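You operate a simulated robot arm through the tools that you are given. There is no shell and no other tool. Be economical: measure what you need, move in short steps, check, and stop when the job is done.

The job below is to be done with a simulated robot arm. You get a single attempt, and the scene is never put back.

## Task
Swap the lantern's grey battery for the orange one and switch it on.
Fine: the grey battery goes in the USED tub; screw the cap home before switching on.
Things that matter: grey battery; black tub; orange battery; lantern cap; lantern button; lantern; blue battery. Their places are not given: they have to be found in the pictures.

It is judged by the outcome, as a careful person would: the job done as asked, and still so three seconds after it is handed in. It fails if anything else is knocked over, pushed out of place, dropped, spilled or broken. A push-on lid holds only when it is set on centred and level and pressed home; a screw cap is set on level and turned clockwise until tight.

## Robot
A 6-joint arm with a two-finger parallel gripper, fixed in place. Base frame: the origin is at the foot of the arm, x ahead of it, y to its left, z up; the work surface is at about z = 910. Lengths are in mm, angles in rad, forces in N, time in s.
With the tool pointing down near the work surface it reaches from about 360 to 760 mm from the base axis. Its first joint turns from -1.152 to 1.152 rad. Payload 2.45 kg.
The TCP is the grasp point between the finger pads, 24 mm short of the fingertips. In the tool frame z runs along the fingers and y along their closing line. Largest opening 68 mm; finger width 17, thickness 10; the body of the gripper, 40 by 70 mm, starts 41 mm behind the TCP.
Orientation is told as [roll, pitch, yaw] about the base's x, y, z axes, in that order, counted from this pose: with the fingers straight down and closing along the base's y, the tool's x points along the base's -x, its y along +y and its z along -z.

## Interface
- The arm moves only by the tool servo_tool. Its argument "commands" is text: rows parted by semicolons, each of 7 numbers parted by spaces: the shift along the tool's x, y, z in mm, then the turn, a rotation vector about the tool's x, y, z in rad, then the opening, from 0 (shut) to 1 (fully open). In form: tx ty tz ax ay az hand; .... A call has 1 to 12 rows; each row is the pose to reach, as a shift and turn from the pose commanded when the call began, along the tool's axes at that moment. Each row takes 0.2 s and may step no farther than 50 mm and 0.15 rad from the row before; otherwise, or with a gripper value out of range, the whole call is refused. Where a pose cannot be reached the arm comes as near as it can. A force on the tool above 50 N (or 10 N above the force at the start of the call, whichever is more), or a blocked arm, ends the call early, and 0.2 s more pass. Each finger travels about 108 mm/s and halts on what it meets, pressing with about 38 N; the grip force reading is that of the motor and also rises with nothing between the fingers. The clock runs only during rows and for 0.2 s after the last one: add rows that repeat a pose to give the fingers time. The reply holds the time, the measured pose of the TCP, the force on the tool along the base axes, the opening and the grip force, in the units named above and with some noise.
- Cameras (640 x 400 px; columns grow to the right, rows downward): "scene" is fixed at [168.4, 402, 1484.6]; the picture's right is [-0.77, -0.63, 0.00], its down [-0.26, 0.31, -0.91] and it looks along [0.58, -0.71, -0.40] (base axes); focal length 352 px, centre (320, 200). "wrist" rides on the gripper at [84, 11, -75] in the tool frame; the picture's right is [-0.13, 0.99, 0.00], its down [-0.60, -0.08, -0.79] and it looks along [-0.79, -0.10, 0.61] (tool axes); focal length 251 px, centre (320, 200).
- snapshot(camera): a new picture of that camera. No time passes.
- locate(camera, pixels): for up to 12 pixels [column, row] of the newest picture of that camera ("zoom" is the newest enlarged one), the place [x, y, z] in the base frame of the surface seen there, good to about 2 mm, but the place of the scene camera against the robot may be out by one fixed shift of up to 12 mm in any direction. No time passes.
- zoom(camera, box): a new picture of the part [left, top, right, bottom] of that camera's present view, enlarged. No time passes.
- sign_off(): hands the job in; it is judged then, once.

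Keep the steps short. Do not move on a guess: measure, check each grasp and each placing, and mend mistakes. In all there are 80 turns and 38 pictures (those below and enlarged ones count). Leave the gripper open and the arm clear of the work at the hand-in unless told otherwise, and finish with a single line.

The tools are called after ">>>" as a command line: name --argument value ..., lists and objects as JSON in quotes. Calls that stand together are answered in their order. servo_tool: Moves the arm, as the interface text tells. Its arguments: {"type":"object","properties":{"commands":{"type":"string"}},"required":["commands"]} The other tools are called the same way: snapshot (camera) takes a picture; locate (camera, pixels) gives the place of the surface under pixels of a picture; zoom (camera, box) takes an enlarged picture of a part of a camera's view; sign_off () hands the job in.

At the start:

```text
t: 0.0
tcp_pos: [503.1, -23.2, 1343.4]
tcp_rot: [-0.004, -0.001, 0.001]
contact_force: [-0.5, 0.3, -0.1]
finger_gap: 67.8
finger_force: 0.1
```

scene: 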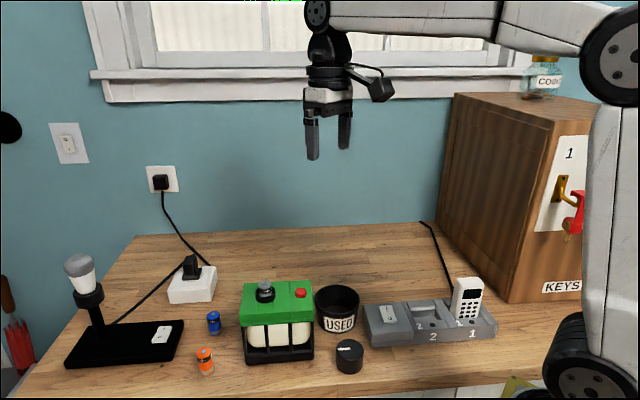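
wrist: 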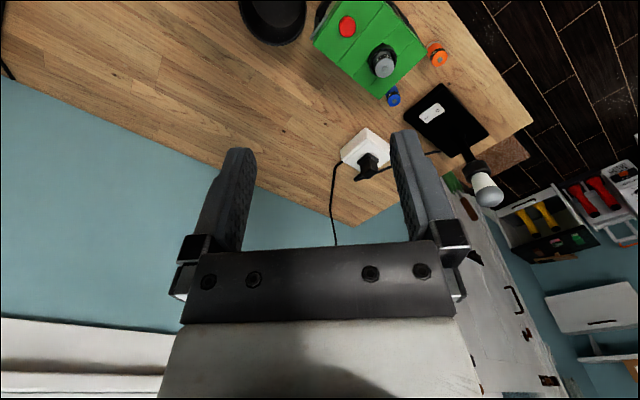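

I see a green lantern near (278,320), the USED tub at (337,308), orange battery (205,360), blue battery (214,322), and a black item at (349,356). I'll zoom in on these.

>>> zoom --camera "scene" --box '[180, 260, 380, 385]'

>>> zoom --camera "wrist" --box '[230, 0, 480, 156]'

```text
3.20 times, centred on (280, 322) of scene
```

zoom: 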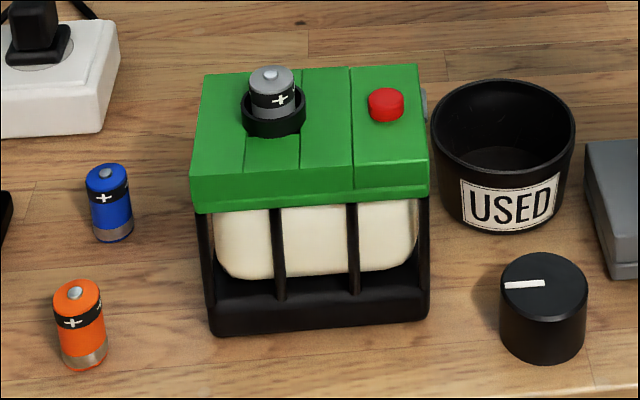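

```text
2.56 times, centred on (355, 78) of wrist
```

zoom: 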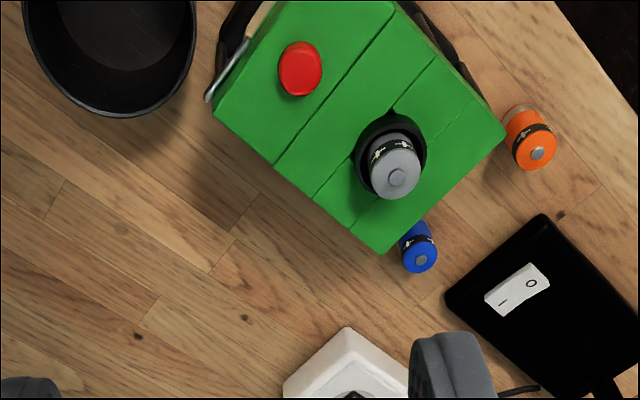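

The grey battery stands in the black collar on the lantern. The cap (with a white line) lies at scene (349,356). I'll locate these points with the wrist view first, because it has no fixed shift, then with the scene view.

>>> locate --camera "zoom" --pixels '[[397, 178], [405, 165], [360, 170], [423, 150], [300, 68], [537, 154], [420, 260], [110, 100], [505, 130], [384, 252], [214, 112], [120, 20]]'

>>> locate --camera "scene" --pixels '[[265, 283], [300, 292], [204, 352], [213, 314], [349, 345], [341, 348], [357, 345], [349, 365], [337, 288], [337, 310], [244, 283], [311, 281]]'

```text
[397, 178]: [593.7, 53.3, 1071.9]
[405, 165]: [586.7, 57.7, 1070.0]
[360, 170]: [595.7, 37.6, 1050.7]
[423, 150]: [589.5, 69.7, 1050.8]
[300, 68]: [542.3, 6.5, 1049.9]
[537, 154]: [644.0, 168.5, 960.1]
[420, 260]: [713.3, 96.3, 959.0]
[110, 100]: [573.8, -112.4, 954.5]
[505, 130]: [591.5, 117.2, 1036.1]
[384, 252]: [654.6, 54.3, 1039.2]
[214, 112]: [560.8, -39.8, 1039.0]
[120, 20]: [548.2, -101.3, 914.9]
```

```text
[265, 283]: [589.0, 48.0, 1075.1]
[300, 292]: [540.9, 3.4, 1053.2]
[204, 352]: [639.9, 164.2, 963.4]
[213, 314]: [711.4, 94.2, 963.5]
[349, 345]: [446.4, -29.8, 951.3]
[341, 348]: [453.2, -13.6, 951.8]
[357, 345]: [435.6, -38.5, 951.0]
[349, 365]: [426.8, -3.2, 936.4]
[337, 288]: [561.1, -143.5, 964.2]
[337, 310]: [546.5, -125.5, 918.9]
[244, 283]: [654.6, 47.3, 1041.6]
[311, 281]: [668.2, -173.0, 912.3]
```

Wrist and scene readings agree to about (+2,+3,-3.5). The grey battery's nub is at about (593.7,53.5,1072), and the collar rim is near z 1051. I'll move above the battery and look again.

>>> servo_tool --commands "-15 13 35 0 0 0 1; -30 26 70 0 0 0 1; -45 39 105 0 0 0 1; -60 52 140 0 0 0 1; -75 65 175 0 0 0 1; -90.4 76.9 203 0 0 0 1; -90.4 76.9 203 0 0 0 1"

>>> snapshot --camera "wrist"

```text
t: 1.6
tcp_pos: [594.3, 53.5, 1142.6]
tcp_rot: [-0.001, -0.003, -0.001]
contact_force: [-0.1, 0.1, 0.2]
finger_gap: 68.0
finger_force: 0.0
```

```text
33 pictures are left
```

wrist: 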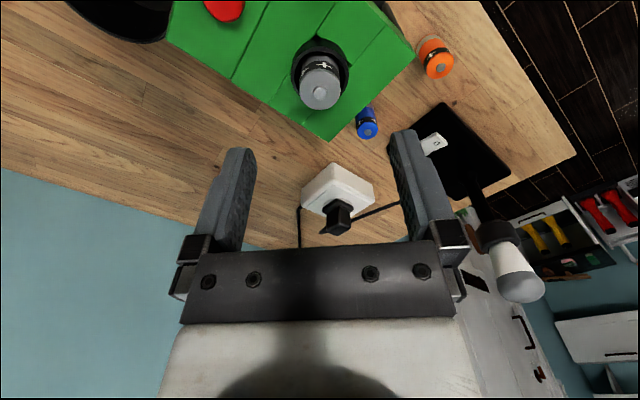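

>>> zoom --camera "wrist" --box '[260, 20, 380, 120]'

>>> locate --camera "wrist" --pixels '[[320, 94], [308, 94], [333, 94], [293, 70], [347, 70], [320, 42], [441, 70], [367, 131], [225, 8]]'

```text
4.00 times, centred on (320, 70) of wrist
```

zoom: 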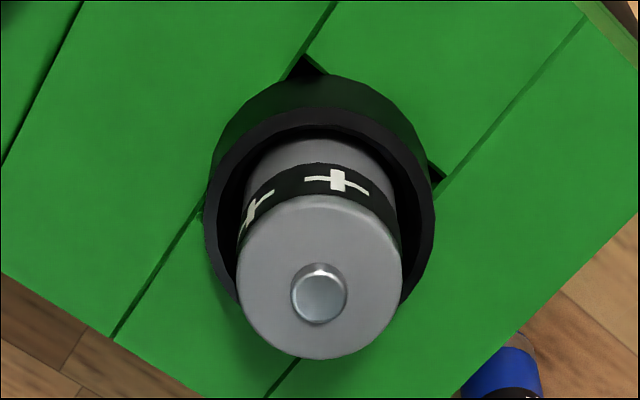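

```text
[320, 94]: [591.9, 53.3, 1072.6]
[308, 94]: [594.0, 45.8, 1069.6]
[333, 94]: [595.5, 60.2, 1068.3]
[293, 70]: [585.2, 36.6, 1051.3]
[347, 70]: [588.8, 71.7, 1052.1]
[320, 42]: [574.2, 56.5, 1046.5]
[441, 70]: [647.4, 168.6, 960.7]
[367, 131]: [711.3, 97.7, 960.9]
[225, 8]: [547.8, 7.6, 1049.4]
```

The battery axis is at about (594,53.3), top 1070, rim 1052. I'll descend to TCP z≈1078, which leaves the tips about 2 mm above the rim, then close.

>>> servo_tool --commands "0 0 30 0 0 0 1; 0 0 55 0 0 0 1; 0 0 64.5 0 0 0 1; 0 0 64.5 0 0 0 1; 0 0 64.5 0 0 0 0.3; 0 0 64.5 0 0 0 0.3; 0 0 64.5 0 0 0 0.3; 0 0 64.5 0 0 0 0.3"

```text
t: 3.4
tcp_pos: [594.2, 53.6, 1077.3]
tcp_rot: [0.0, -0.003, -0.001]
contact_force: [0.9, 5.9, 1.2]
finger_gap: 24.2
finger_force: 37.7
```

Gripped at 24.2 mm. I'll lift slowly straight up.

>>> servo_tool --commands "0 0 -5 0 0 0 0.2; 0 0 -15 0 0 0 0.2; 0 0 -35 0 0 0 0.2; 0 0 -60 0 0 0 0.2; 0 0 -80 0 0 0 0.2"

>>> snapshot --camera "wrist"

>>> zoom --camera "scene" --box '[200, 180, 400, 305]'

```text
t: 4.6
tcp_pos: [594.1, 54.0, 1159.0]
tcp_rot: [-0.001, -0.004, 0.0]
contact_force: [0.1, 0.5, 0.4]
finger_gap: 24.2
finger_force: 38.3
```

```text
31 pictures are left
```

wrist: 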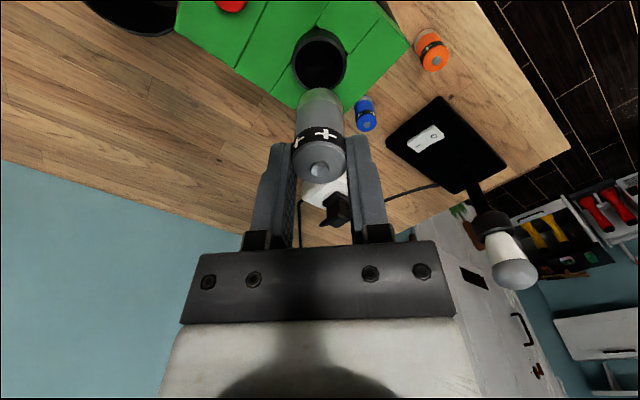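

```text
3.20 times, centred on (300, 242) of scene
```

zoom: 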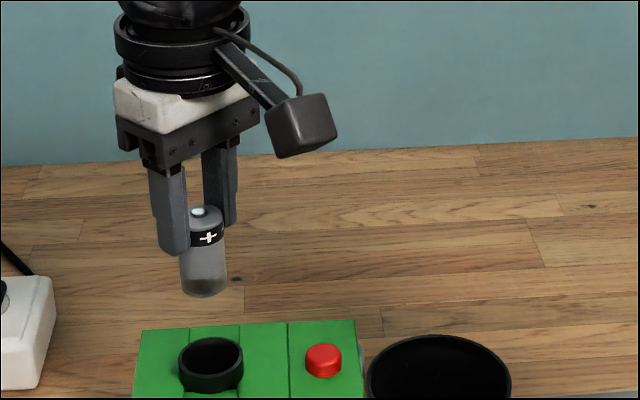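

The battery is held and the socket is empty. I'll measure the empty collar and the tub.

>>> zoom --camera "wrist" --box '[280, 15, 360, 95]'

>>> locate --camera "scene" --pixels '[[316, 298], [358, 298], [337, 286], [333, 300], [340, 311], [337, 295]]'

```text
5.00 times, centred on (320, 55) of wrist
```

zoom: 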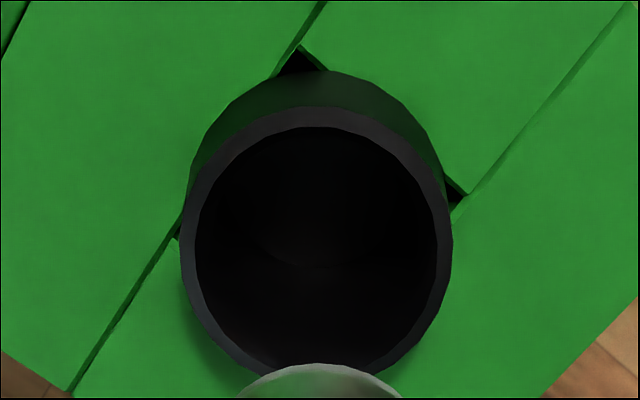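

```text
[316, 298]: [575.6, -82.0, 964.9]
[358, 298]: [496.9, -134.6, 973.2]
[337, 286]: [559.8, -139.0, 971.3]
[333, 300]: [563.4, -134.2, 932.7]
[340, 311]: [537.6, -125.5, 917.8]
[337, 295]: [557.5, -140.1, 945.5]
```

>>> locate --camera "zoom" --pixels '[[187, 245], [446, 245], [320, 117], [225, 150], [415, 150], [225, 350], [420, 345]]'

>>> servo_tool --commands "0 0 -10 0 0 0 0.2; 14 -40 -10 0 0 0 0.2; 28 -80 -10 0 0 0 0.2; 42 -120 -10 0 0 0 0.2; 57 -160 -10 0 0 0 0.2; 57 -160 -10 0 0 0 0.2"

>>> snapshot --camera "wrist"

```text
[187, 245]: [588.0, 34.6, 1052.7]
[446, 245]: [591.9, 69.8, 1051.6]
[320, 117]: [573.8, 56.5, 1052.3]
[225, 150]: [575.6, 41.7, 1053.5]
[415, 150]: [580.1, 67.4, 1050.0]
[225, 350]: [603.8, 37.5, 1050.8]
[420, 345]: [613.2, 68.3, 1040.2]
```

```text
t: 6.0
tcp_pos: [537.9, -104.5, 1167.7]
tcp_rot: [-0.002, -0.003, -0.002]
contact_force: [0.0, -0.5, -1.3]
finger_gap: 24.1
finger_force: 38.0
```

```text
28 pictures are left
```

wrist: 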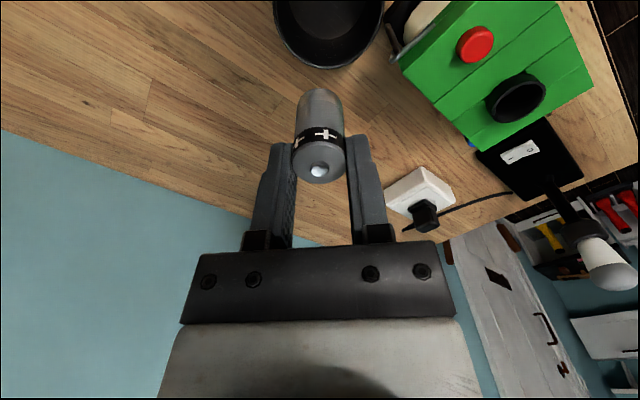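

Now the tub's rim shows at (275,15), (318,68) and (381,20). I'll locate it.

>>> locate --camera "wrist" --pixels '[[276, 18], [287, 43], [318, 67], [350, 63], [372, 40], [381, 20], [320, 45], [320, 10], [330, 20]]'

```text
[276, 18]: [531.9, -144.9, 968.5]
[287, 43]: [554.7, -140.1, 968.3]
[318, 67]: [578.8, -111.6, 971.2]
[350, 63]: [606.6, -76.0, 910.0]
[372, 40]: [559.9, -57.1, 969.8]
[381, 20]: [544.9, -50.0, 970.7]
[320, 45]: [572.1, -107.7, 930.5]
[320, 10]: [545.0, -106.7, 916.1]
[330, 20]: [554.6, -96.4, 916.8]
```

The tub centre is (537,-98), radius 47, floor z≈916. I'll shift +6.5 in y and lower to TCP z≈977.

>>> servo_tool --commands "0 6.5 10 0 0 0 0.2; 0 6.5 50 0 0 0 0.2; 0 6.5 95 0 0 0 0.2; 0 6.5 135 0 0 0 0.2; 0 6.5 165 0 0 0 0.2; 0 6.5 182 0 0 0 0.2; 0 6.5 190 0 0 0 0.2; 0 6.5 190 0 0 0 0.2"

>>> zoom --camera "scene" --box '[240, 220, 440, 345]'

```text
t: 7.8
tcp_pos: [536.1, -100.1, 976.9]
tcp_rot: [-0.002, -0.002, 0.002]
contact_force: [0.6, -0.5, -0.3]
finger_gap: 23.9
finger_force: 38.0
```

```text
3.20 times, centred on (340, 282) of scene
```

zoom: 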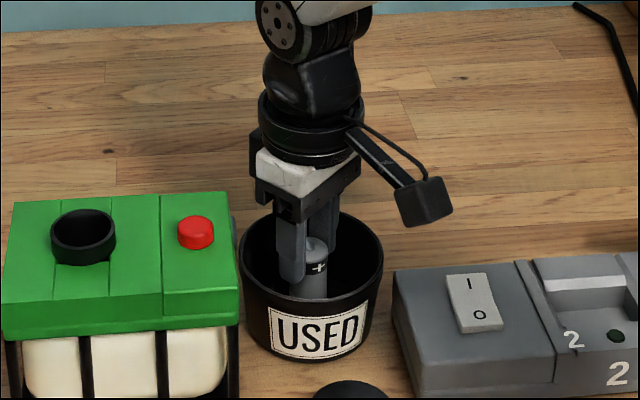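

The battery is inside the tub without contact. I'll go 2 mm lower, open gently and rise.

>>> servo_tool --commands "0 0 2 0 0 0 0.2; 0 0 2 0 0 0 0.45; 0 0 2 0 0 0 0.55; 0 0 2 0 0 0 0.55; 0 0 -20 0 0 0 0.55; 0 0 -60 0 0 0 0.55; 0 0 -105 0 0 0 0.55; 0 0 -150 0 0 0 1; 0 0 -190 0 0 0 1; 0 0 -190 0 0 0 1"

>>> snapshot --camera "scene"

```text
t: 10.0
tcp_pos: [537.5, -101.0, 1169.3]
tcp_rot: [-0.002, -0.003, 0.0]
contact_force: [-0.8, 0.4, -0.7]
finger_gap: 67.9
finger_force: 0.2
```

```text
26 pictures are left
```

scene: 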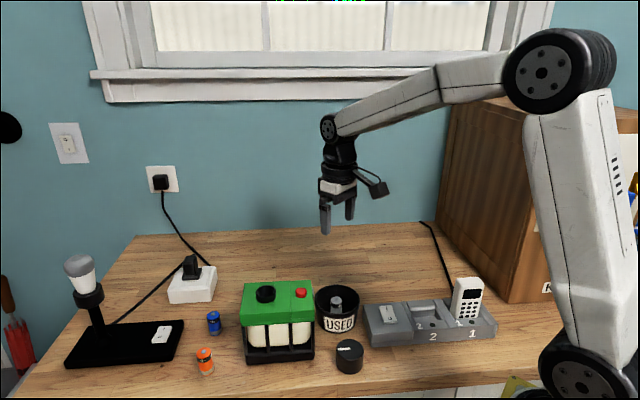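

The grey battery is standing in the tub. Next I'll move above the orange battery at about (646,168.5).

>>> servo_tool --commands "-15.5 38.5 0 0 0 0 1; -31 77 0 0 0 0 1; -46.5 115.5 0 0 0 0 1; -62 154 0 0 0 0 1; -77.5 192.5 0 0 0 0 1; -93 231 0 0 0 0 1; -108.5 269.5 10 0 0 0 1; -108.5 269.5 50 0 0 0 1; -108.5 269.5 90 0 0 0 1; -108.5 269.5 120 0 0 0 1; -108.5 269.5 120 0 0 0 1"

>>> zoom --camera "wrist" --box '[240, 20, 400, 120]'

```text
t: 12.4
tcp_pos: [644.0, 171.7, 1046.5]
tcp_rot: [0.0, -0.003, -0.001]
contact_force: [0.4, -0.2, -0.2]
finger_gap: 67.8
finger_force: 0.0
```

```text
4.00 times, centred on (320, 70) of wrist
```

zoom: 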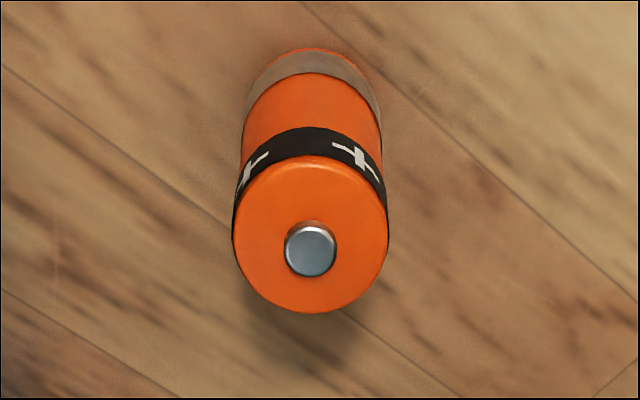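

>>> locate --camera "zoom" --pixels '[[310, 250], [240, 238], [380, 238], [310, 170], [310, 300], [310, 200]]'

```text
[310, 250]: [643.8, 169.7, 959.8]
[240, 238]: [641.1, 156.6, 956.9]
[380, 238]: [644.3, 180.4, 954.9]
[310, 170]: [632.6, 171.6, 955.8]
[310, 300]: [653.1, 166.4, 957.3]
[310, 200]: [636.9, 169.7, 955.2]
```

The orange battery's axis is (643.5,169.2), nub at 960. I'll lower to TCP z 966 with y shifted −2.3, then grip.

>>> servo_tool --commands "0 -2.3 30 0 0 0 1; 0 -2.3 60 0 0 0 1; 0.5 -2.3 80.5 0 0 0 1; 0.5 -2.3 80.5 0 0 0 1; 0.5 -2.3 80.5 0 0 0 0.2; 0.5 -2.3 80.5 0 0 0 0.2; 0.5 -2.3 80.5 0 0 0 0.2; 0.5 -2.3 80.5 0 0 0 0.2"

```text
t: 14.2
tcp_pos: [644.5, 166.2, 965.7]
tcp_rot: [-0.001, -0.003, 0.001]
contact_force: [0.5, -0.4, 1.3]
finger_gap: 24.0
finger_force: 38.5
```

Gripped at 24.0 mm. I'll lift and move above the collar.

>>> servo_tool --commands "0 0 -10 0 0 0 0.2; 0 0 -50 0 0 0 0.2; 0 0 -95 0 0 0 0.2; 0 0 -140 0 0 0 0.2; 0 0 -180 0 0 0 0.2; 17 -38 -180 0 0 0 0.2; 34 -76 -180 0 0 0 0.2; 51 -113 -180 0 0 0 0.2; 51 -113 -180 0 0 0 0.2; 51 -113 -180 0 0 0 0.2"

>>> snapshot --camera "wrist"

```text
t: 16.4
tcp_pos: [594.6, 55.4, 1145.3]
tcp_rot: [-0.001, -0.003, 0.001]
contact_force: [-0.3, -0.1, -0.5]
finger_gap: 24.1
finger_force: 37.7
```

```text
24 pictures are left
```

wrist: 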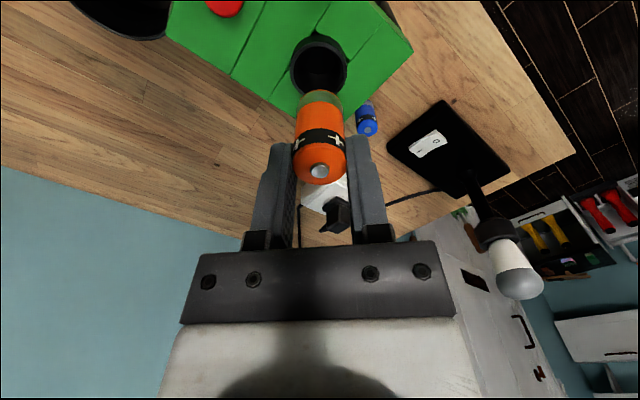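

The orange battery sits in the grip just as the grey one did. I'll lower it into the collar with a small correction (y −1.6, x −0.8).

>>> servo_tool --commands "0.8 -1.6 10 0 0 0 0.2; 0.8 -1.6 25 0 0 0 0.2; 0.8 -1.6 38 0 0 0 0.2; 0.8 -1.6 46 0 0 0 0.2; 0.8 -1.6 52 0 0 0 0.2; 0.8 -1.6 58 0 0 0 0.2; 0.8 -1.6 62 0 0 0 0.2"

>>> zoom --camera "scene" --box '[190, 220, 350, 320]'

```text
t: 18.0
tcp_pos: [591.8, 52.0, 1084.8]
tcp_rot: [-0.002, -0.005, 0.0]
contact_force: [0.8, -0.7, -1.1]
finger_gap: 24.0
finger_force: 37.6
```

```text
4.00 times, centred on (270, 270) of scene
```

zoom: 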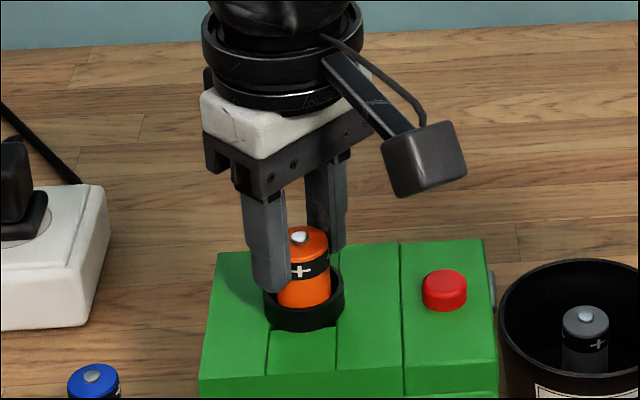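

It has entered the socket without force. I'll lower the last 6–7 mm.

>>> servo_tool --commands "0 0 3 0 0 0 0.2; 0 0 5 0 0 0 0.2; 0 0 6.5 0 0 0 0.2; 0 0 6.5 0 0 0 0.2"

```text
t: 19.0
tcp_pos: [594.2, 53.2, 1079.6]
tcp_rot: [-0.003, -0.002, 0.002]
contact_force: [-0.5, -0.2, -0.4]
finger_gap: 23.9
finger_force: 38.0
```

>>> servo_tool --commands "0 0 1.5 0 0 0 0.2; 0 0 1.5 0 0 0 0.5; 0 0 1.5 0 0 0 0.7; 0 0 1.5 0 0 0 0.7; 0 0 -20 0 0 0 1; 0 0 -60 0 0 0 1; 0 0 -80 0 0 0 1; 0 0 -80 0 0 0 1"

>>> zoom --camera "wrist" --box '[260, 20, 380, 120]'

>>> zoom --camera "scene" --box '[220, 260, 380, 380]'

```text
t: 20.8
tcp_pos: [593.5, 52.0, 1158.2]
tcp_rot: [-0.002, -0.004, 0.0]
contact_force: [0.1, -0.3, 0.7]
finger_gap: 67.8
finger_force: 0.1
```

```text
4.00 times, centred on (320, 70) of wrist
```

zoom: 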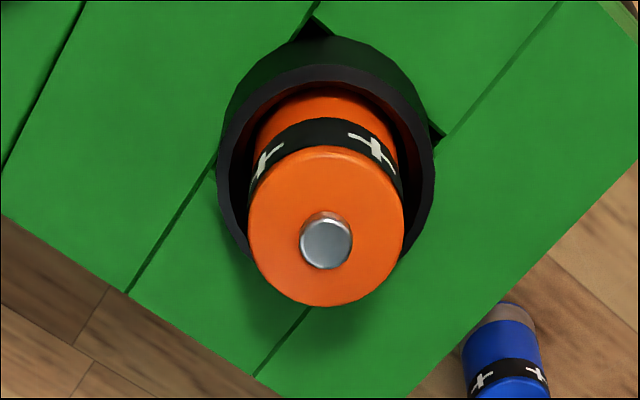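

```text
3.33 times, centred on (300, 320) of scene
```

zoom: 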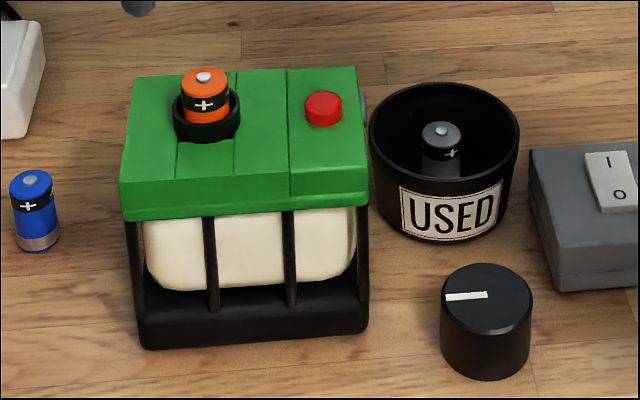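

The orange battery is seated (nub up) and the grey one is in the tub. Next I'll move over the cap for a wrist view.

>>> servo_tool --commands "33 -17 -5 0 0 0 1; 66 -34 -10 0 0 0 1; 99 -51 -10 0 0 0 1; 132 -67 -10 0 0 0 1; 160 -83 -10 0 0 0 1; 160 -83 -10 0 0 0 1"

>>> snapshot --camera "wrist"

```text
t: 22.2
tcp_pos: [432.0, -32.1, 1169.1]
tcp_rot: [0.0, -0.003, 0.0]
contact_force: [0.7, 0.2, -0.3]
finger_gap: 68.2
finger_force: 0.1
```

```text
20 pictures are left
```

wrist: 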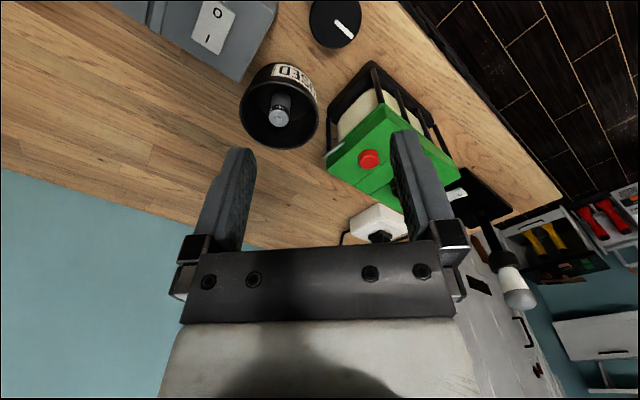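

>>> zoom --camera "wrist" --box '[280, 0, 400, 75]'

>>> locate --camera "wrist" --pixels '[[311, 20], [358, 25], [335, 46], [325, 43], [352, 41], [345, 27], [335, 20], [318, 38], [320, 5], [350, 5]]'

```text
5.33 times, centred on (340, 38) of wrist
```

zoom: 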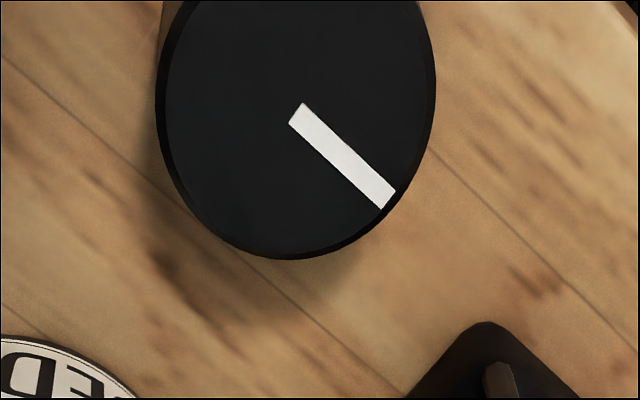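

```text
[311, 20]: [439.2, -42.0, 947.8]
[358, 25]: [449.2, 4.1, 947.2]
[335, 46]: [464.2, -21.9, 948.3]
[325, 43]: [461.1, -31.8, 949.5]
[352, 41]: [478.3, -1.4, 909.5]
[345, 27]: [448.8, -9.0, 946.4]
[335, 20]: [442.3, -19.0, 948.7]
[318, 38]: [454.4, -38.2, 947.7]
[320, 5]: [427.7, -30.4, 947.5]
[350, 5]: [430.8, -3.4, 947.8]
```

The cap's top circle fits centre (441,-18.3), radius 24, top z 948. I'll descend around it (tips about 8 mm above the table) in steps, checking before closing.

>>> servo_tool --commands "-9 13.8 30 0 0 0 1; -9 13.8 70 0 0 0 1; -9 13.8 110 0 0 0 1; -9 13.8 145 0 0 0 1; -9 13.8 175 0 0 0 1; -9 13.8 185 0 0 0 1; -9 13.8 185 0 0 0 1"

>>> zoom --camera "scene" --box '[250, 240, 450, 390]'

```text
t: 23.8
tcp_pos: [439.7, -15.4, 982.7]
tcp_rot: [-0.002, -0.003, -0.002]
contact_force: [-0.1, 0.2, 0.7]
finger_gap: 68.0
finger_force: 0.1
```

```text
2.67 times, centred on (350, 315) of scene
```

zoom: 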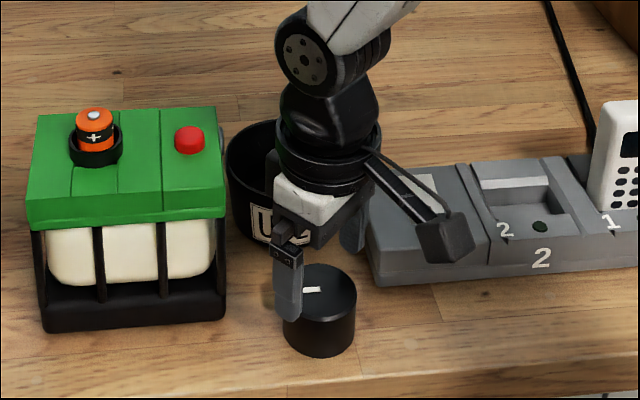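

Aligned. I'll descend the last 40 mm, nudge y −1.5, then close.

>>> servo_tool --commands "-1 -1.5 12 0 0 0 1; -1 -1.5 24 0 0 0 1; -1 -1.5 34 0 0 0 1; -1 -1.5 40 0 0 0 1; -1 -1.5 40 0 0 0 1; -1 -1.5 40 0 0 0 0.8; -1 -1.5 40 0 0 0 0.6; -1 -1.5 40 0 0 0 0.6; -1 -1.5 40 0 0 0 0.6"

```text
t: 25.8
tcp_pos: [443.6, -18.0, 943.3]
tcp_rot: [-0.002, -0.002, 0.001]
contact_force: [-0.3, 0.0, -0.3]
finger_gap: 51.5
finger_force: 38.2
```

Gripped at 51.5 mm. I'll lift and check the hold.

>>> servo_tool --commands "0 0 -8 0 0 0 0.5; 0 0 -45 0 0 0 0.5; 0 0 -90 0 0 0 0.5; 0 0 -135 0 0 0 0.5; 0 0 -180 0 0 0 0.5; 0 0 -207 0 0 0 0.5; 0 0 -207 0 0 0 0.5"

>>> snapshot --camera "wrist"

```text
t: 27.4
tcp_pos: [442.6, -18.1, 1148.8]
tcp_rot: [-0.001, -0.003, 0.001]
contact_force: [-0.3, 0.1, 0.7]
finger_gap: 51.7
finger_force: 37.7
```

```text
17 pictures are left
```

wrist: 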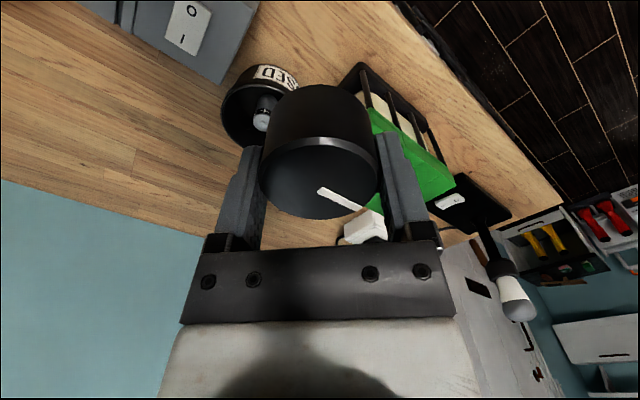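

>>> locate --camera "wrist" --pixels '[[264, 180], [374, 165], [320, 216], [320, 148], [285, 208], [355, 207], [285, 155], [320, 190]]'

```text
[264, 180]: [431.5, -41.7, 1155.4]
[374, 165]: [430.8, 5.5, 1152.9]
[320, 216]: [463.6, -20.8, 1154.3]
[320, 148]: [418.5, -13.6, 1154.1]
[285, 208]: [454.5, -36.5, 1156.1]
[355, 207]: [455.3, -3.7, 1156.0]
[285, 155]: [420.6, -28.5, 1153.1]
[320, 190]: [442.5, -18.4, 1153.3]
```

The cap's centre sits about 1.8 mm behind the TCP in x. I'll carry it over the collar while turning 1.5 rad counter-clockwise in advance, to have room for screwing.

>>> servo_tool --commands "-15 7.3 0 0 0 -0.15 0.5; -30 14.6 0 0 0 -0.3 0.5; -45 22 0 0 0 -0.45 0.5; -60 29.3 0 0 0 -0.6 0.5; -75 36.6 0 0 0 -0.75 0.5; -90 44 0 0 0 -0.9 0.5; -105 51.3 0 0 0 -1.05 0.5; -120 58.6 0 0 0 -1.2 0.5; -135 66 0 0 0 -1.35 0.5; -149.7 73.3 0 0 0 -1.5 0.5; -149.7 73.3 0 0 0 -1.5 0.5"

>>> snapshot --camera "wrist"

>>> zoom --camera "scene" --box '[190, 200, 350, 300]'

```text
t: 29.8
tcp_pos: [592.1, 54.8, 1150.5]
tcp_rot: [-0.002, 0.001, 1.503]
contact_force: [0.6, -0.4, -0.6]
finger_gap: 51.8
finger_force: 38.0
```

```text
16 pictures are left
```

wrist: 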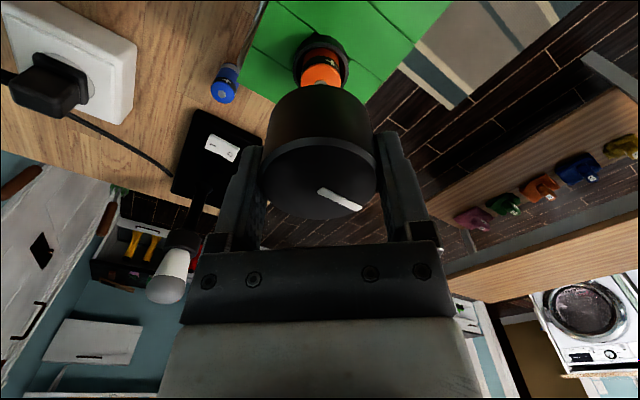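

```text
4.00 times, centred on (270, 250) of scene
```

zoom: 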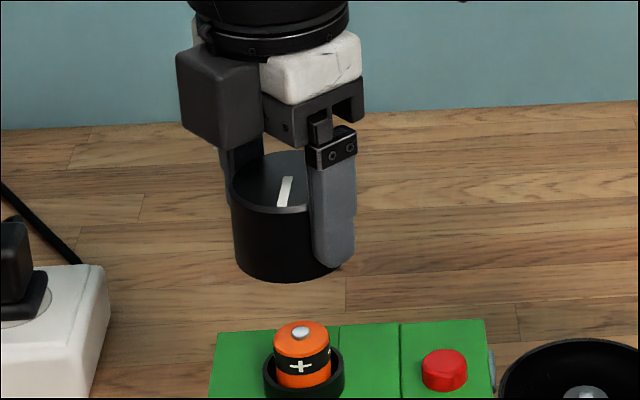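

I'll compare collar and cap sideways (base x) in this view, which gives an independent check.

>>> locate --camera "wrist" --pixels '[[294, 66], [348, 66], [320, 42], [300, 50], [341, 50], [264, 180], [375, 166], [320, 216], [320, 148], [315, 76]]'

```text
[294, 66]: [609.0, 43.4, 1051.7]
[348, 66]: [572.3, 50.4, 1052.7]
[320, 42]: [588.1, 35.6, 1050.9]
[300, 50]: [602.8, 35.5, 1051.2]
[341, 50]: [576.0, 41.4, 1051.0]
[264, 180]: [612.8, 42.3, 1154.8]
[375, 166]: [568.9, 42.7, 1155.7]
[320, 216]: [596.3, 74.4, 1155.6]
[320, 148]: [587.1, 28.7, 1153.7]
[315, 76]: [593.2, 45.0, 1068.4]
```

The collar is at about (592,53.4) and the cap at (591.2,51.9), so I'll shift +0.8/+1.5 and descend to just above the rim.

>>> servo_tool --commands "-1.5 -0.7 15 0 0 0 0.5; -1.5 -0.7 30 0 0 0 0.5; -1.5 -0.7 42 0 0 0 0.5; -1.5 -0.7 52 0 0 0 0.5; -1.5 -0.7 58 0 0 0 0.5; -1.5 -0.7 62 0 0 0 0.5; -1.5 -0.7 62 0 0 0 0.5"

>>> zoom --camera "scene" --box '[210, 240, 330, 315]'

```text
t: 31.4
tcp_pos: [594.3, 55.6, 1088.9]
tcp_rot: [-0.001, 0.0, 1.499]
contact_force: [0.6, 1.0, 0.1]
finger_gap: 51.6
finger_force: 37.8
```

```text
5.33 times, centred on (270, 278) of scene
```

zoom: 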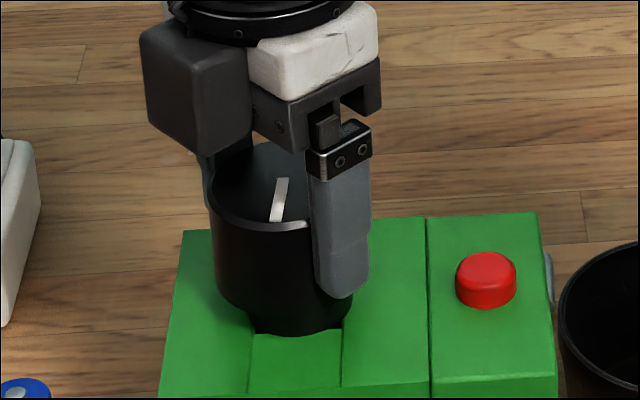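

No contact yet, and the cap sits just over the collar. I'll lower in small steps until it touches.

>>> servo_tool --commands "0 0 2 0 0 0 0.5; 0 0 4 0 0 0 0.5; 0 0 5 0 0 0 0.5; 0 0 6 0 0 0 0.5; 0 0 6 0 0 0 0.5"

```text
t: 32.6
tcp_pos: [592.1, 55.8, 1082.0]
tcp_rot: [-0.001, 0.001, 1.499]
contact_force: [-0.5, -0.9, 0.7]
finger_gap: 51.6
finger_force: 37.4
```

>>> servo_tool --commands "0 0 1 0 0 0 0.5; 0 0 2 0 0 0 0.5; 0 0 3 0 0 0 0.5; 0 0 4 0 0 0 0.5; 0 0 4 0 0 0 0.5"

```text
t: 33.8
tcp_pos: [593.6, 56.9, 1078.4]
tcp_rot: [-0.003, 0.001, 1.499]
contact_force: [-0.5, -3.9, -1.1]
finger_gap: 51.8
finger_force: 38.1
```

There's a side force of −3.9 N in y, so the cap is slightly too far in +y. I'll shift 1.2 mm toward −y and go on down gently.

>>> servo_tool --commands "1.2 0 0 0 0 0 0.5; 1.2 0 1 0 0 0 0.5; 1.2 0 2 0 0 0 0.5; 1.2 0 2 0 0 0 0.5"

```text
t: 34.8
tcp_pos: [594.5, 56.7, 1078.1]
tcp_rot: [-0.006, 0.0, 1.501]
contact_force: [1.6, 0.7, 13.8]
finger_gap: 51.7
finger_force: 38.8
```

There's vertical contact of 13.8 N, so the cap rests on the thread. I'll turn clockwise (+tool z) about the cap centre with light downward follow.

>>> servo_tool --commands "0 -0.3 0 0 0 0.15 0.5; 0.1 -0.5 0 0 0 0.3 0.5; 0.2 -0.8 0.2 0 0 0.45 0.5; 0.3 -1 0.3 0 0 0.6 0.5; 0.5 -1.2 0.4 0 0 0.75 0.5; 0.7 -1.4 0.5 0 0 0.9 0.5; 0.9 -1.6 0.6 0 0 1.05 0.5; 1.1 -1.7 0.7 0 0 1.2 0.5; 1.4 -1.8 0.8 0 0 1.35 0.5; 1.7 -1.8 0.9 0 0 1.5 0.5; 1.7 -1.8 0.9 0 0 1.5 0.5"

```text
t: 37.2
tcp_pos: [594.5, 53.8, 1075.1]
tcp_rot: [-0.003, -0.003, 0.0]
contact_force: [6.7, 2.0, 0.7]
finger_gap: 51.8
finger_force: 37.3
```

Vertical force fell to 0.7 N, so the cap is feeding down. I'll continue turning 1.5 rad clockwise and follow the drop.

>>> servo_tool --commands "-0.3 -0.3 0.2 0 0 0.15 0.5; -0.2 -0.5 0.4 0 0 0.3 0.5; -0.1 -0.8 0.6 0 0 0.45 0.5; 0 -1 0.8 0 0 0.6 0.5; 0.2 -1.2 1.0 0 0 0.75 0.5; 0.4 -1.4 1.2 0 0 0.9 0.5; 0.6 -1.6 1.4 0 0 1.05 0.5; 0.8 -1.7 1.6 0 0 1.2 0.5; 1.1 -1.8 1.8 0 0 1.35 0.5; 1.4 -1.8 2.0 0 0 1.5 0.5; 1.4 -1.8 2 0 0 1.5 0.5"

>>> snapshot --camera "scene"

>>> zoom --camera "scene" --box '[190, 240, 350, 370]'

```text
t: 39.6
tcp_pos: [592.6, 52.0, 1074.9]
tcp_rot: [0.005, -0.002, -1.504]
contact_force: [-0.2, -0.3, -5.1]
finger_gap: 51.6
finger_force: 37.7
```

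```text
13 pictures are left
```

scene: 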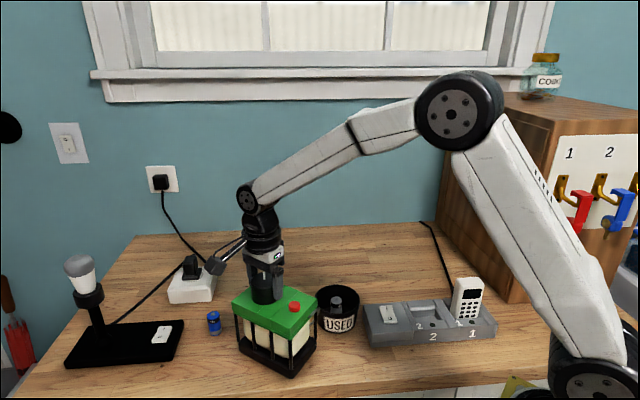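

```text
3.08 times, centred on (270, 305) of scene
```

zoom: 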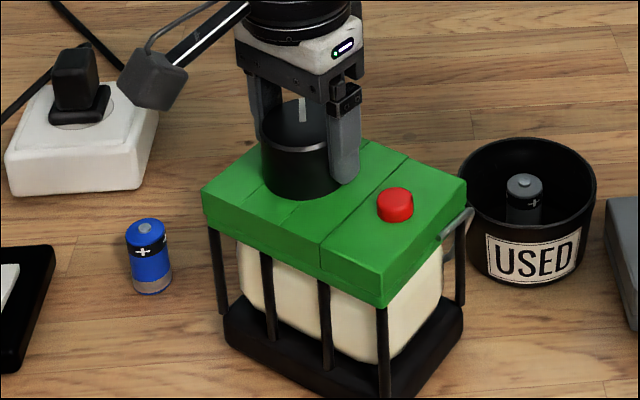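

The lantern itself has turned clockwise by some degrees at the end, so the cap has probably gone tight. I'll release, rise straight up and inspect the cap.

>>> servo_tool --commands "0 0 0 0 0 0 0.8; 0 0 0 0 0 0 1; 0 0 0 0 0 0 1; 0 0 -25 0 0 0 1; 0 0 -65 0 0 0 1; 0 0 -105 0 0 0 1; 0 0 -105 0 0 0 1"

>>> zoom --camera "scene" --box '[220, 260, 340, 380]'

>>> snapshot --camera "wrist"

```text
t: 41.2
tcp_pos: [593.2, 52.6, 1178.4]
tcp_rot: [0.001, -0.004, -1.501]
contact_force: [0.6, -0.8, 0.9]
finger_gap: 67.8
finger_force: 0.0
```

```text
3.33 times, centred on (280, 320) of scene
```

zoom: 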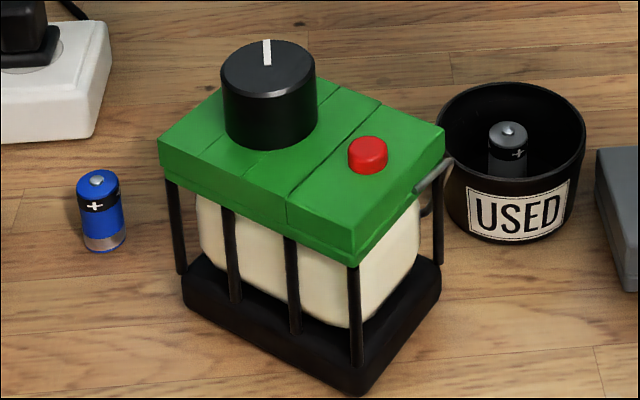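

```text
10 pictures are left
```

wrist: 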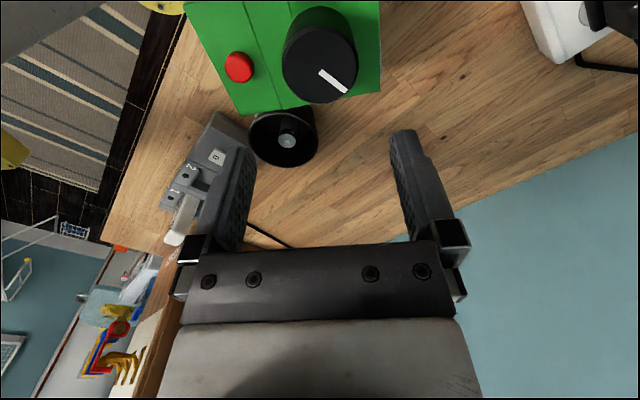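

The cap looks level. I'll measure the cap top level, its base against the lid, the button, and the lantern corners.

>>> locate --camera "wrist" --pixels '[[287, 70], [352, 55], [320, 99], [300, 92], [345, 90], [318, 55], [238, 66], [380, 92], [239, 115], [270, 90], [375, 50], [275, 60]]'

>>> locate --camera "zoom" --pixels '[[268, 68], [230, 75], [310, 75], [268, 92], [268, 146], [268, 155], [245, 140], [300, 142], [368, 148], [160, 148], [355, 255], [443, 150]]'

```text
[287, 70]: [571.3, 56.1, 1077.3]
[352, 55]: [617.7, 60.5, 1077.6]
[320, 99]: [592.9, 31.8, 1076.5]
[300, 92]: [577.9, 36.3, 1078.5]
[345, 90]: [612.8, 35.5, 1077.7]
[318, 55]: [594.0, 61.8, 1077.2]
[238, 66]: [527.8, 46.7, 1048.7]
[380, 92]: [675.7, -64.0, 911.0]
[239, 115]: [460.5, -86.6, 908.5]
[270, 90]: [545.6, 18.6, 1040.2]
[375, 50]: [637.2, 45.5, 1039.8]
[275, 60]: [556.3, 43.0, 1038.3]
```

```text
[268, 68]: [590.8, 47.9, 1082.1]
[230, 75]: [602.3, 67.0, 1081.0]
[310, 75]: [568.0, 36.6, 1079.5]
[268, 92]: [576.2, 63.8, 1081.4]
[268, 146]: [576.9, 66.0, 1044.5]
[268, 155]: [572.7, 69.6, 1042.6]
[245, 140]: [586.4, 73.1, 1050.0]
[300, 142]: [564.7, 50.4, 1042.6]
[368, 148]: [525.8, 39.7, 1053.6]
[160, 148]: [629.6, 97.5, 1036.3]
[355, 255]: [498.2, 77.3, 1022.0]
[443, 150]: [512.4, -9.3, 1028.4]
```

The cap top is level at 1077.3, so its base is at 1039, flush on the lid. The lantern slipping round shows it is tight. The button is now near (527.5,46,1049). I'll close the fingers and hover over it.

>>> servo_tool --commands "-1.3 -33 0 0 0 0 0.3; -2.7 -66.4 0 0 0 0 0; -2.7 -66.4 30 0 0 0 0; -2.7 -66.4 60 0 0 0 0; -2.7 -66.4 80 0 0 0 0; -2.7 -66.4 80 0 0 0 0; -2.7 -66.4 80 0 0 0 0"

>>> snapshot --camera "wrist"

>>> zoom --camera "scene" --box '[220, 240, 360, 340]'

```text
t: 42.8
tcp_pos: [526.8, 45.8, 1097.2]
tcp_rot: [0.001, -0.002, -1.5]
contact_force: [0.0, 0.9, 0.2]
finger_gap: 0.1
finger_force: 23.3
```

```text
9 pictures are left
```

wrist: 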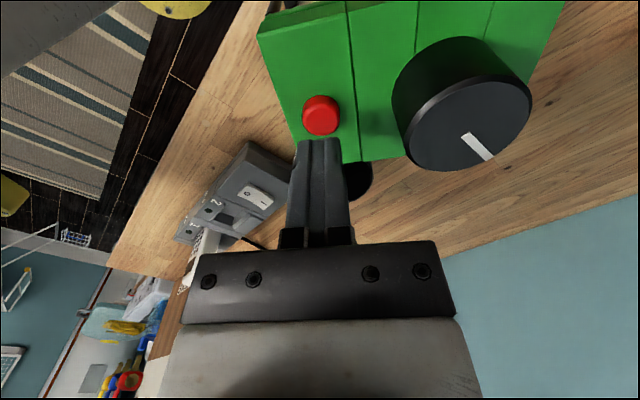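

```text
4.00 times, centred on (290, 290) of scene
```

zoom: 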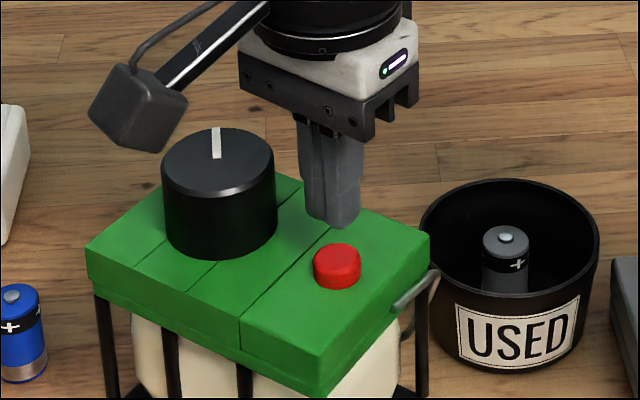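

>>> locate --camera "wrist" --pixels '[[320, 120], [305, 122], [336, 120], [322, 133], [318, 103], [330, 138]]'

```text
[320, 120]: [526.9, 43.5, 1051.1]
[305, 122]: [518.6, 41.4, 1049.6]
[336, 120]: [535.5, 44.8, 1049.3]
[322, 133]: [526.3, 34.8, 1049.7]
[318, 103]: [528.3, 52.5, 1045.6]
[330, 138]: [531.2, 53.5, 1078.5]
```

The button centre is (526.8,43), top 1050. I'll shift −2.8 in y and press down in small steps to about 4 mm of travel.

>>> servo_tool --commands "-2.8 0 12 0 0 0 0; -2.8 0 20 0 0 0 0; -2.8 0 23 0 0 0 0; -2.8 0 25 0 0 0 0; -2.8 0 26 0 0 0 0; -2.8 0 26 0 0 0 0"

>>> zoom --camera "scene" --box '[220, 240, 360, 380]'

```text
t: 44.2
tcp_pos: [527.0, 41.4, 1071.6]
tcp_rot: [0.004, -0.002, -1.502]
contact_force: [-0.2, 0.1, 0.2]
finger_gap: 0.1
finger_force: 23.1
```

```text
2.86 times, centred on (290, 310) of scene
```

zoom: 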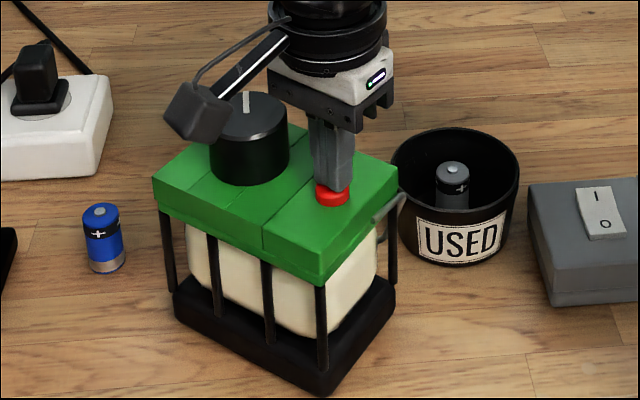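

No force yet. I'll press further in half-to-one millimetre steps.

>>> servo_tool --commands "0 0 1 0 0 0 0; 0 0 2 0 0 0 0; 0 0 2.5 0 0 0 0; 0 0 2.5 0 0 0 0"

```text
t: 45.2
tcp_pos: [527.6, 41.3, 1069.4]
tcp_rot: [0.001, -0.001, -1.5]
contact_force: [1.0, -2.6, 4.3]
finger_gap: 0.2
finger_force: 23.6
```

A light force now (4.3 N), so the button is touching or moving. I'll press a little more and look.

>>> servo_tool --commands "0 0 1 0 0 0 0; 0 0 1.5 0 0 0 0; 0 0 1.5 0 0 0 0"

>>> zoom --camera "scene" --box '[220, 240, 360, 380]'

```text
t: 46.0
tcp_pos: [526.9, 40.8, 1067.2]
tcp_rot: [0.002, -0.002, -1.501]
contact_force: [-3.3, -2.3, 10.7]
finger_gap: 0.2
finger_force: 23.3
```

```text
2.86 times, centred on (290, 310) of scene
```

zoom: 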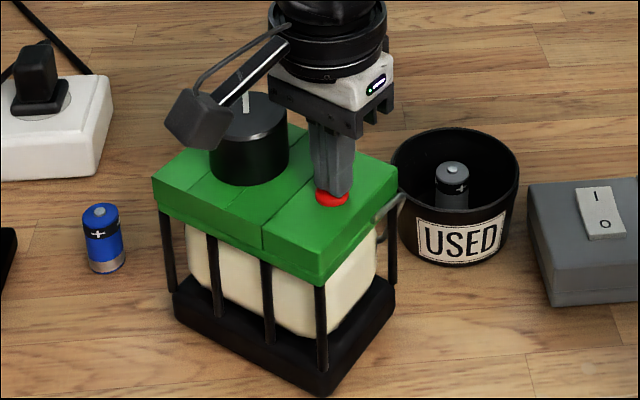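

It isn't lit yet and the button still stands proud. I'll press 2 mm further.

>>> servo_tool --commands "0 0 0.7 0 0 0 0; 0 0 1.4 0 0 0 0; 0 0 2 0 0 0 0; 0 0 2 0 0 0 0"

```text
t: 47.0
tcp_pos: [527.9, 42.1, 1066.5]
tcp_rot: [0.004, -0.003, -1.501]
contact_force: [-6.8, -0.6, 16.7]
finger_gap: 0.0
finger_force: 23.3
```

Force is 16.7 N with the travel flattening out, so the button looks bottomed. I'll release and look.

>>> servo_tool --commands "0 0 -5 0 0 0 0; 0 0 -20 0 0 0 0; 0 0 -50 0 0 0 0; 0 0 -50 0 0 0 0"

>>> zoom --camera "scene" --box '[220, 240, 360, 380]'

```text
t: 48.0
tcp_pos: [528.8, 42.7, 1114.6]
tcp_rot: [0.002, -0.002, -1.501]
contact_force: [0.3, 0.6, 0.6]
finger_gap: 0.0
finger_force: 23.7
```

```text
2.86 times, centred on (290, 310) of scene
```

zoom: 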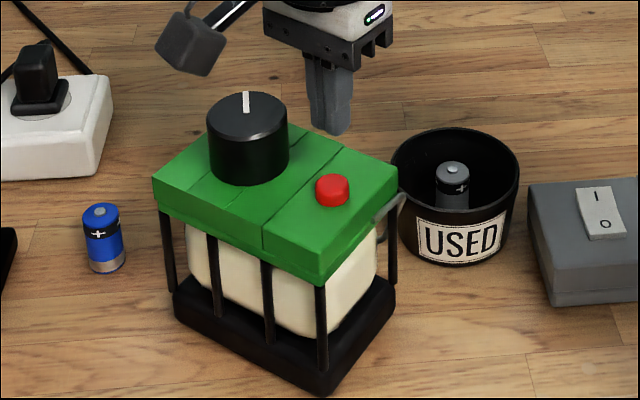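

It's not lit, and the button springs back. The press may have been too shallow, so I'll press again deeper, watching force.

>>> servo_tool --commands "0 0.5 30 0 0 0 0; 0 0.5 45 0 0 0 0; 0 0.5 49 0 0 0 0; 0 0.5 51 0 0 0 0; 0 0.5 52.5 0 0 0 0; 0 0.5 53.5 0 0 0 0; 0 0.5 53.5 0 0 0 0"

>>> zoom --camera "scene" --box '[220, 240, 360, 380]'

```text
t: 49.6
tcp_pos: [528.3, 41.7, 1063.8]
tcp_rot: [0.005, -0.002, -1.501]
contact_force: [-7.3, -3.1, 34.7]
finger_gap: 0.0
finger_force: 23.8
```

```text
2.86 times, centred on (290, 310) of scene
```

zoom: 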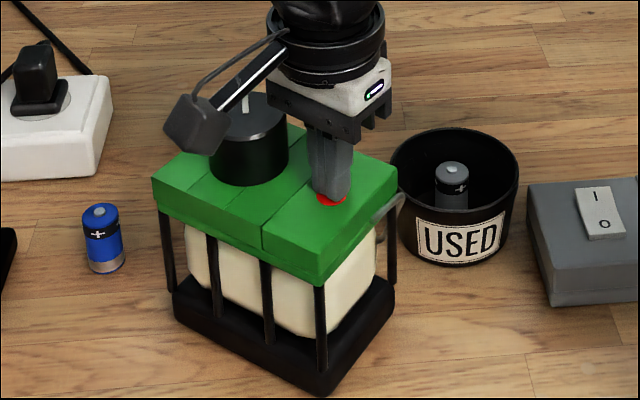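

>>> servo_tool --commands "0 0 -5 0 0 0 0; 0 0 -20 0 0 0 0; 0 0 -53.5 0 0 0 0; 0 0 -53.5 0 0 0 0"

>>> zoom --camera "scene" --box '[220, 240, 360, 380]'

```text
t: 50.6
tcp_pos: [527.0, 40.8, 1116.4]
tcp_rot: [0.0, -0.002, -1.502]
contact_force: [0.2, 0.4, 0.2]
finger_gap: 0.0
finger_force: 23.7
```

```text
2.86 times, centred on (290, 310) of scene
```

zoom: 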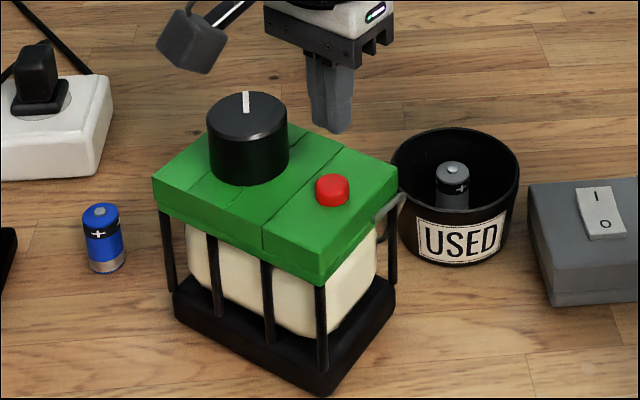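

It's still dark, and the button does travel fully, so the cap may not be screwed quite home. Last time the feed lagged (−5 N pull), which can drag the lantern round. I'll go back over the cap, turned to yaw 0 with fingers open.

>>> servo_tool --commands "0 0 -40 0 0 0 0; 0.8 6.7 -45 0 0 -0.15 0.5; 1.6 13.4 -45 0 0 -0.3 1; 2.4 20 -45 0 0 -0.45 1; 3.2 26.7 -45 0 0 -0.6 1; 4 33.4 -45 0 0 -0.75 1; 4.8 40 -45 0 0 -0.9 1; 5.6 46.7 -45 0 0 -1.05 1; 6.4 53.4 -45 0 0 -1.2 1; 7.2 60 -45 0 0 -1.35 1; 8 66.7 -45 0 0 -1.5 1; 8 66.7 -45 0 0 -1.5 1"

>>> snapshot --camera "wrist"

```text
t: 53.2
tcp_pos: [593.9, 55.4, 1161.7]
tcp_rot: [-0.001, -0.003, 0.003]
contact_force: [0.4, -0.6, -0.1]
finger_gap: 67.9
finger_force: 0.0
```

```text
2 pictures are left
```

wrist: 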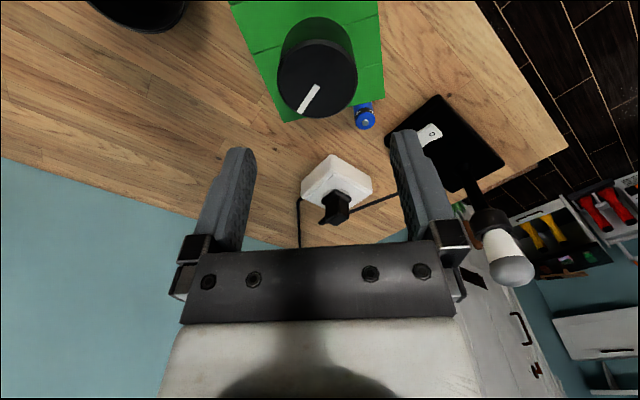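

>>> locate --camera "wrist" --pixels '[[280, 80], [355, 80], [317, 115], [292, 106], [343, 107], [318, 42], [290, 52], [345, 52], [275, 100], [365, 70], [370, 30], [300, 118]]'

```text
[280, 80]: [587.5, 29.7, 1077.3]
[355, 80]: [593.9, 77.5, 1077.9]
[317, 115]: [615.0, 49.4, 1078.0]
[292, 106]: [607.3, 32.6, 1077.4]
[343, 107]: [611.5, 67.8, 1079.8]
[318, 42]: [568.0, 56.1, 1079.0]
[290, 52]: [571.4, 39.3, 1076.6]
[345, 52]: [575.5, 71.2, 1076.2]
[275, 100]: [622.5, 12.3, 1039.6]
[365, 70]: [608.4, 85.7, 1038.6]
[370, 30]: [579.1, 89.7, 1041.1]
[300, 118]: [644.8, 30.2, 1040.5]
```

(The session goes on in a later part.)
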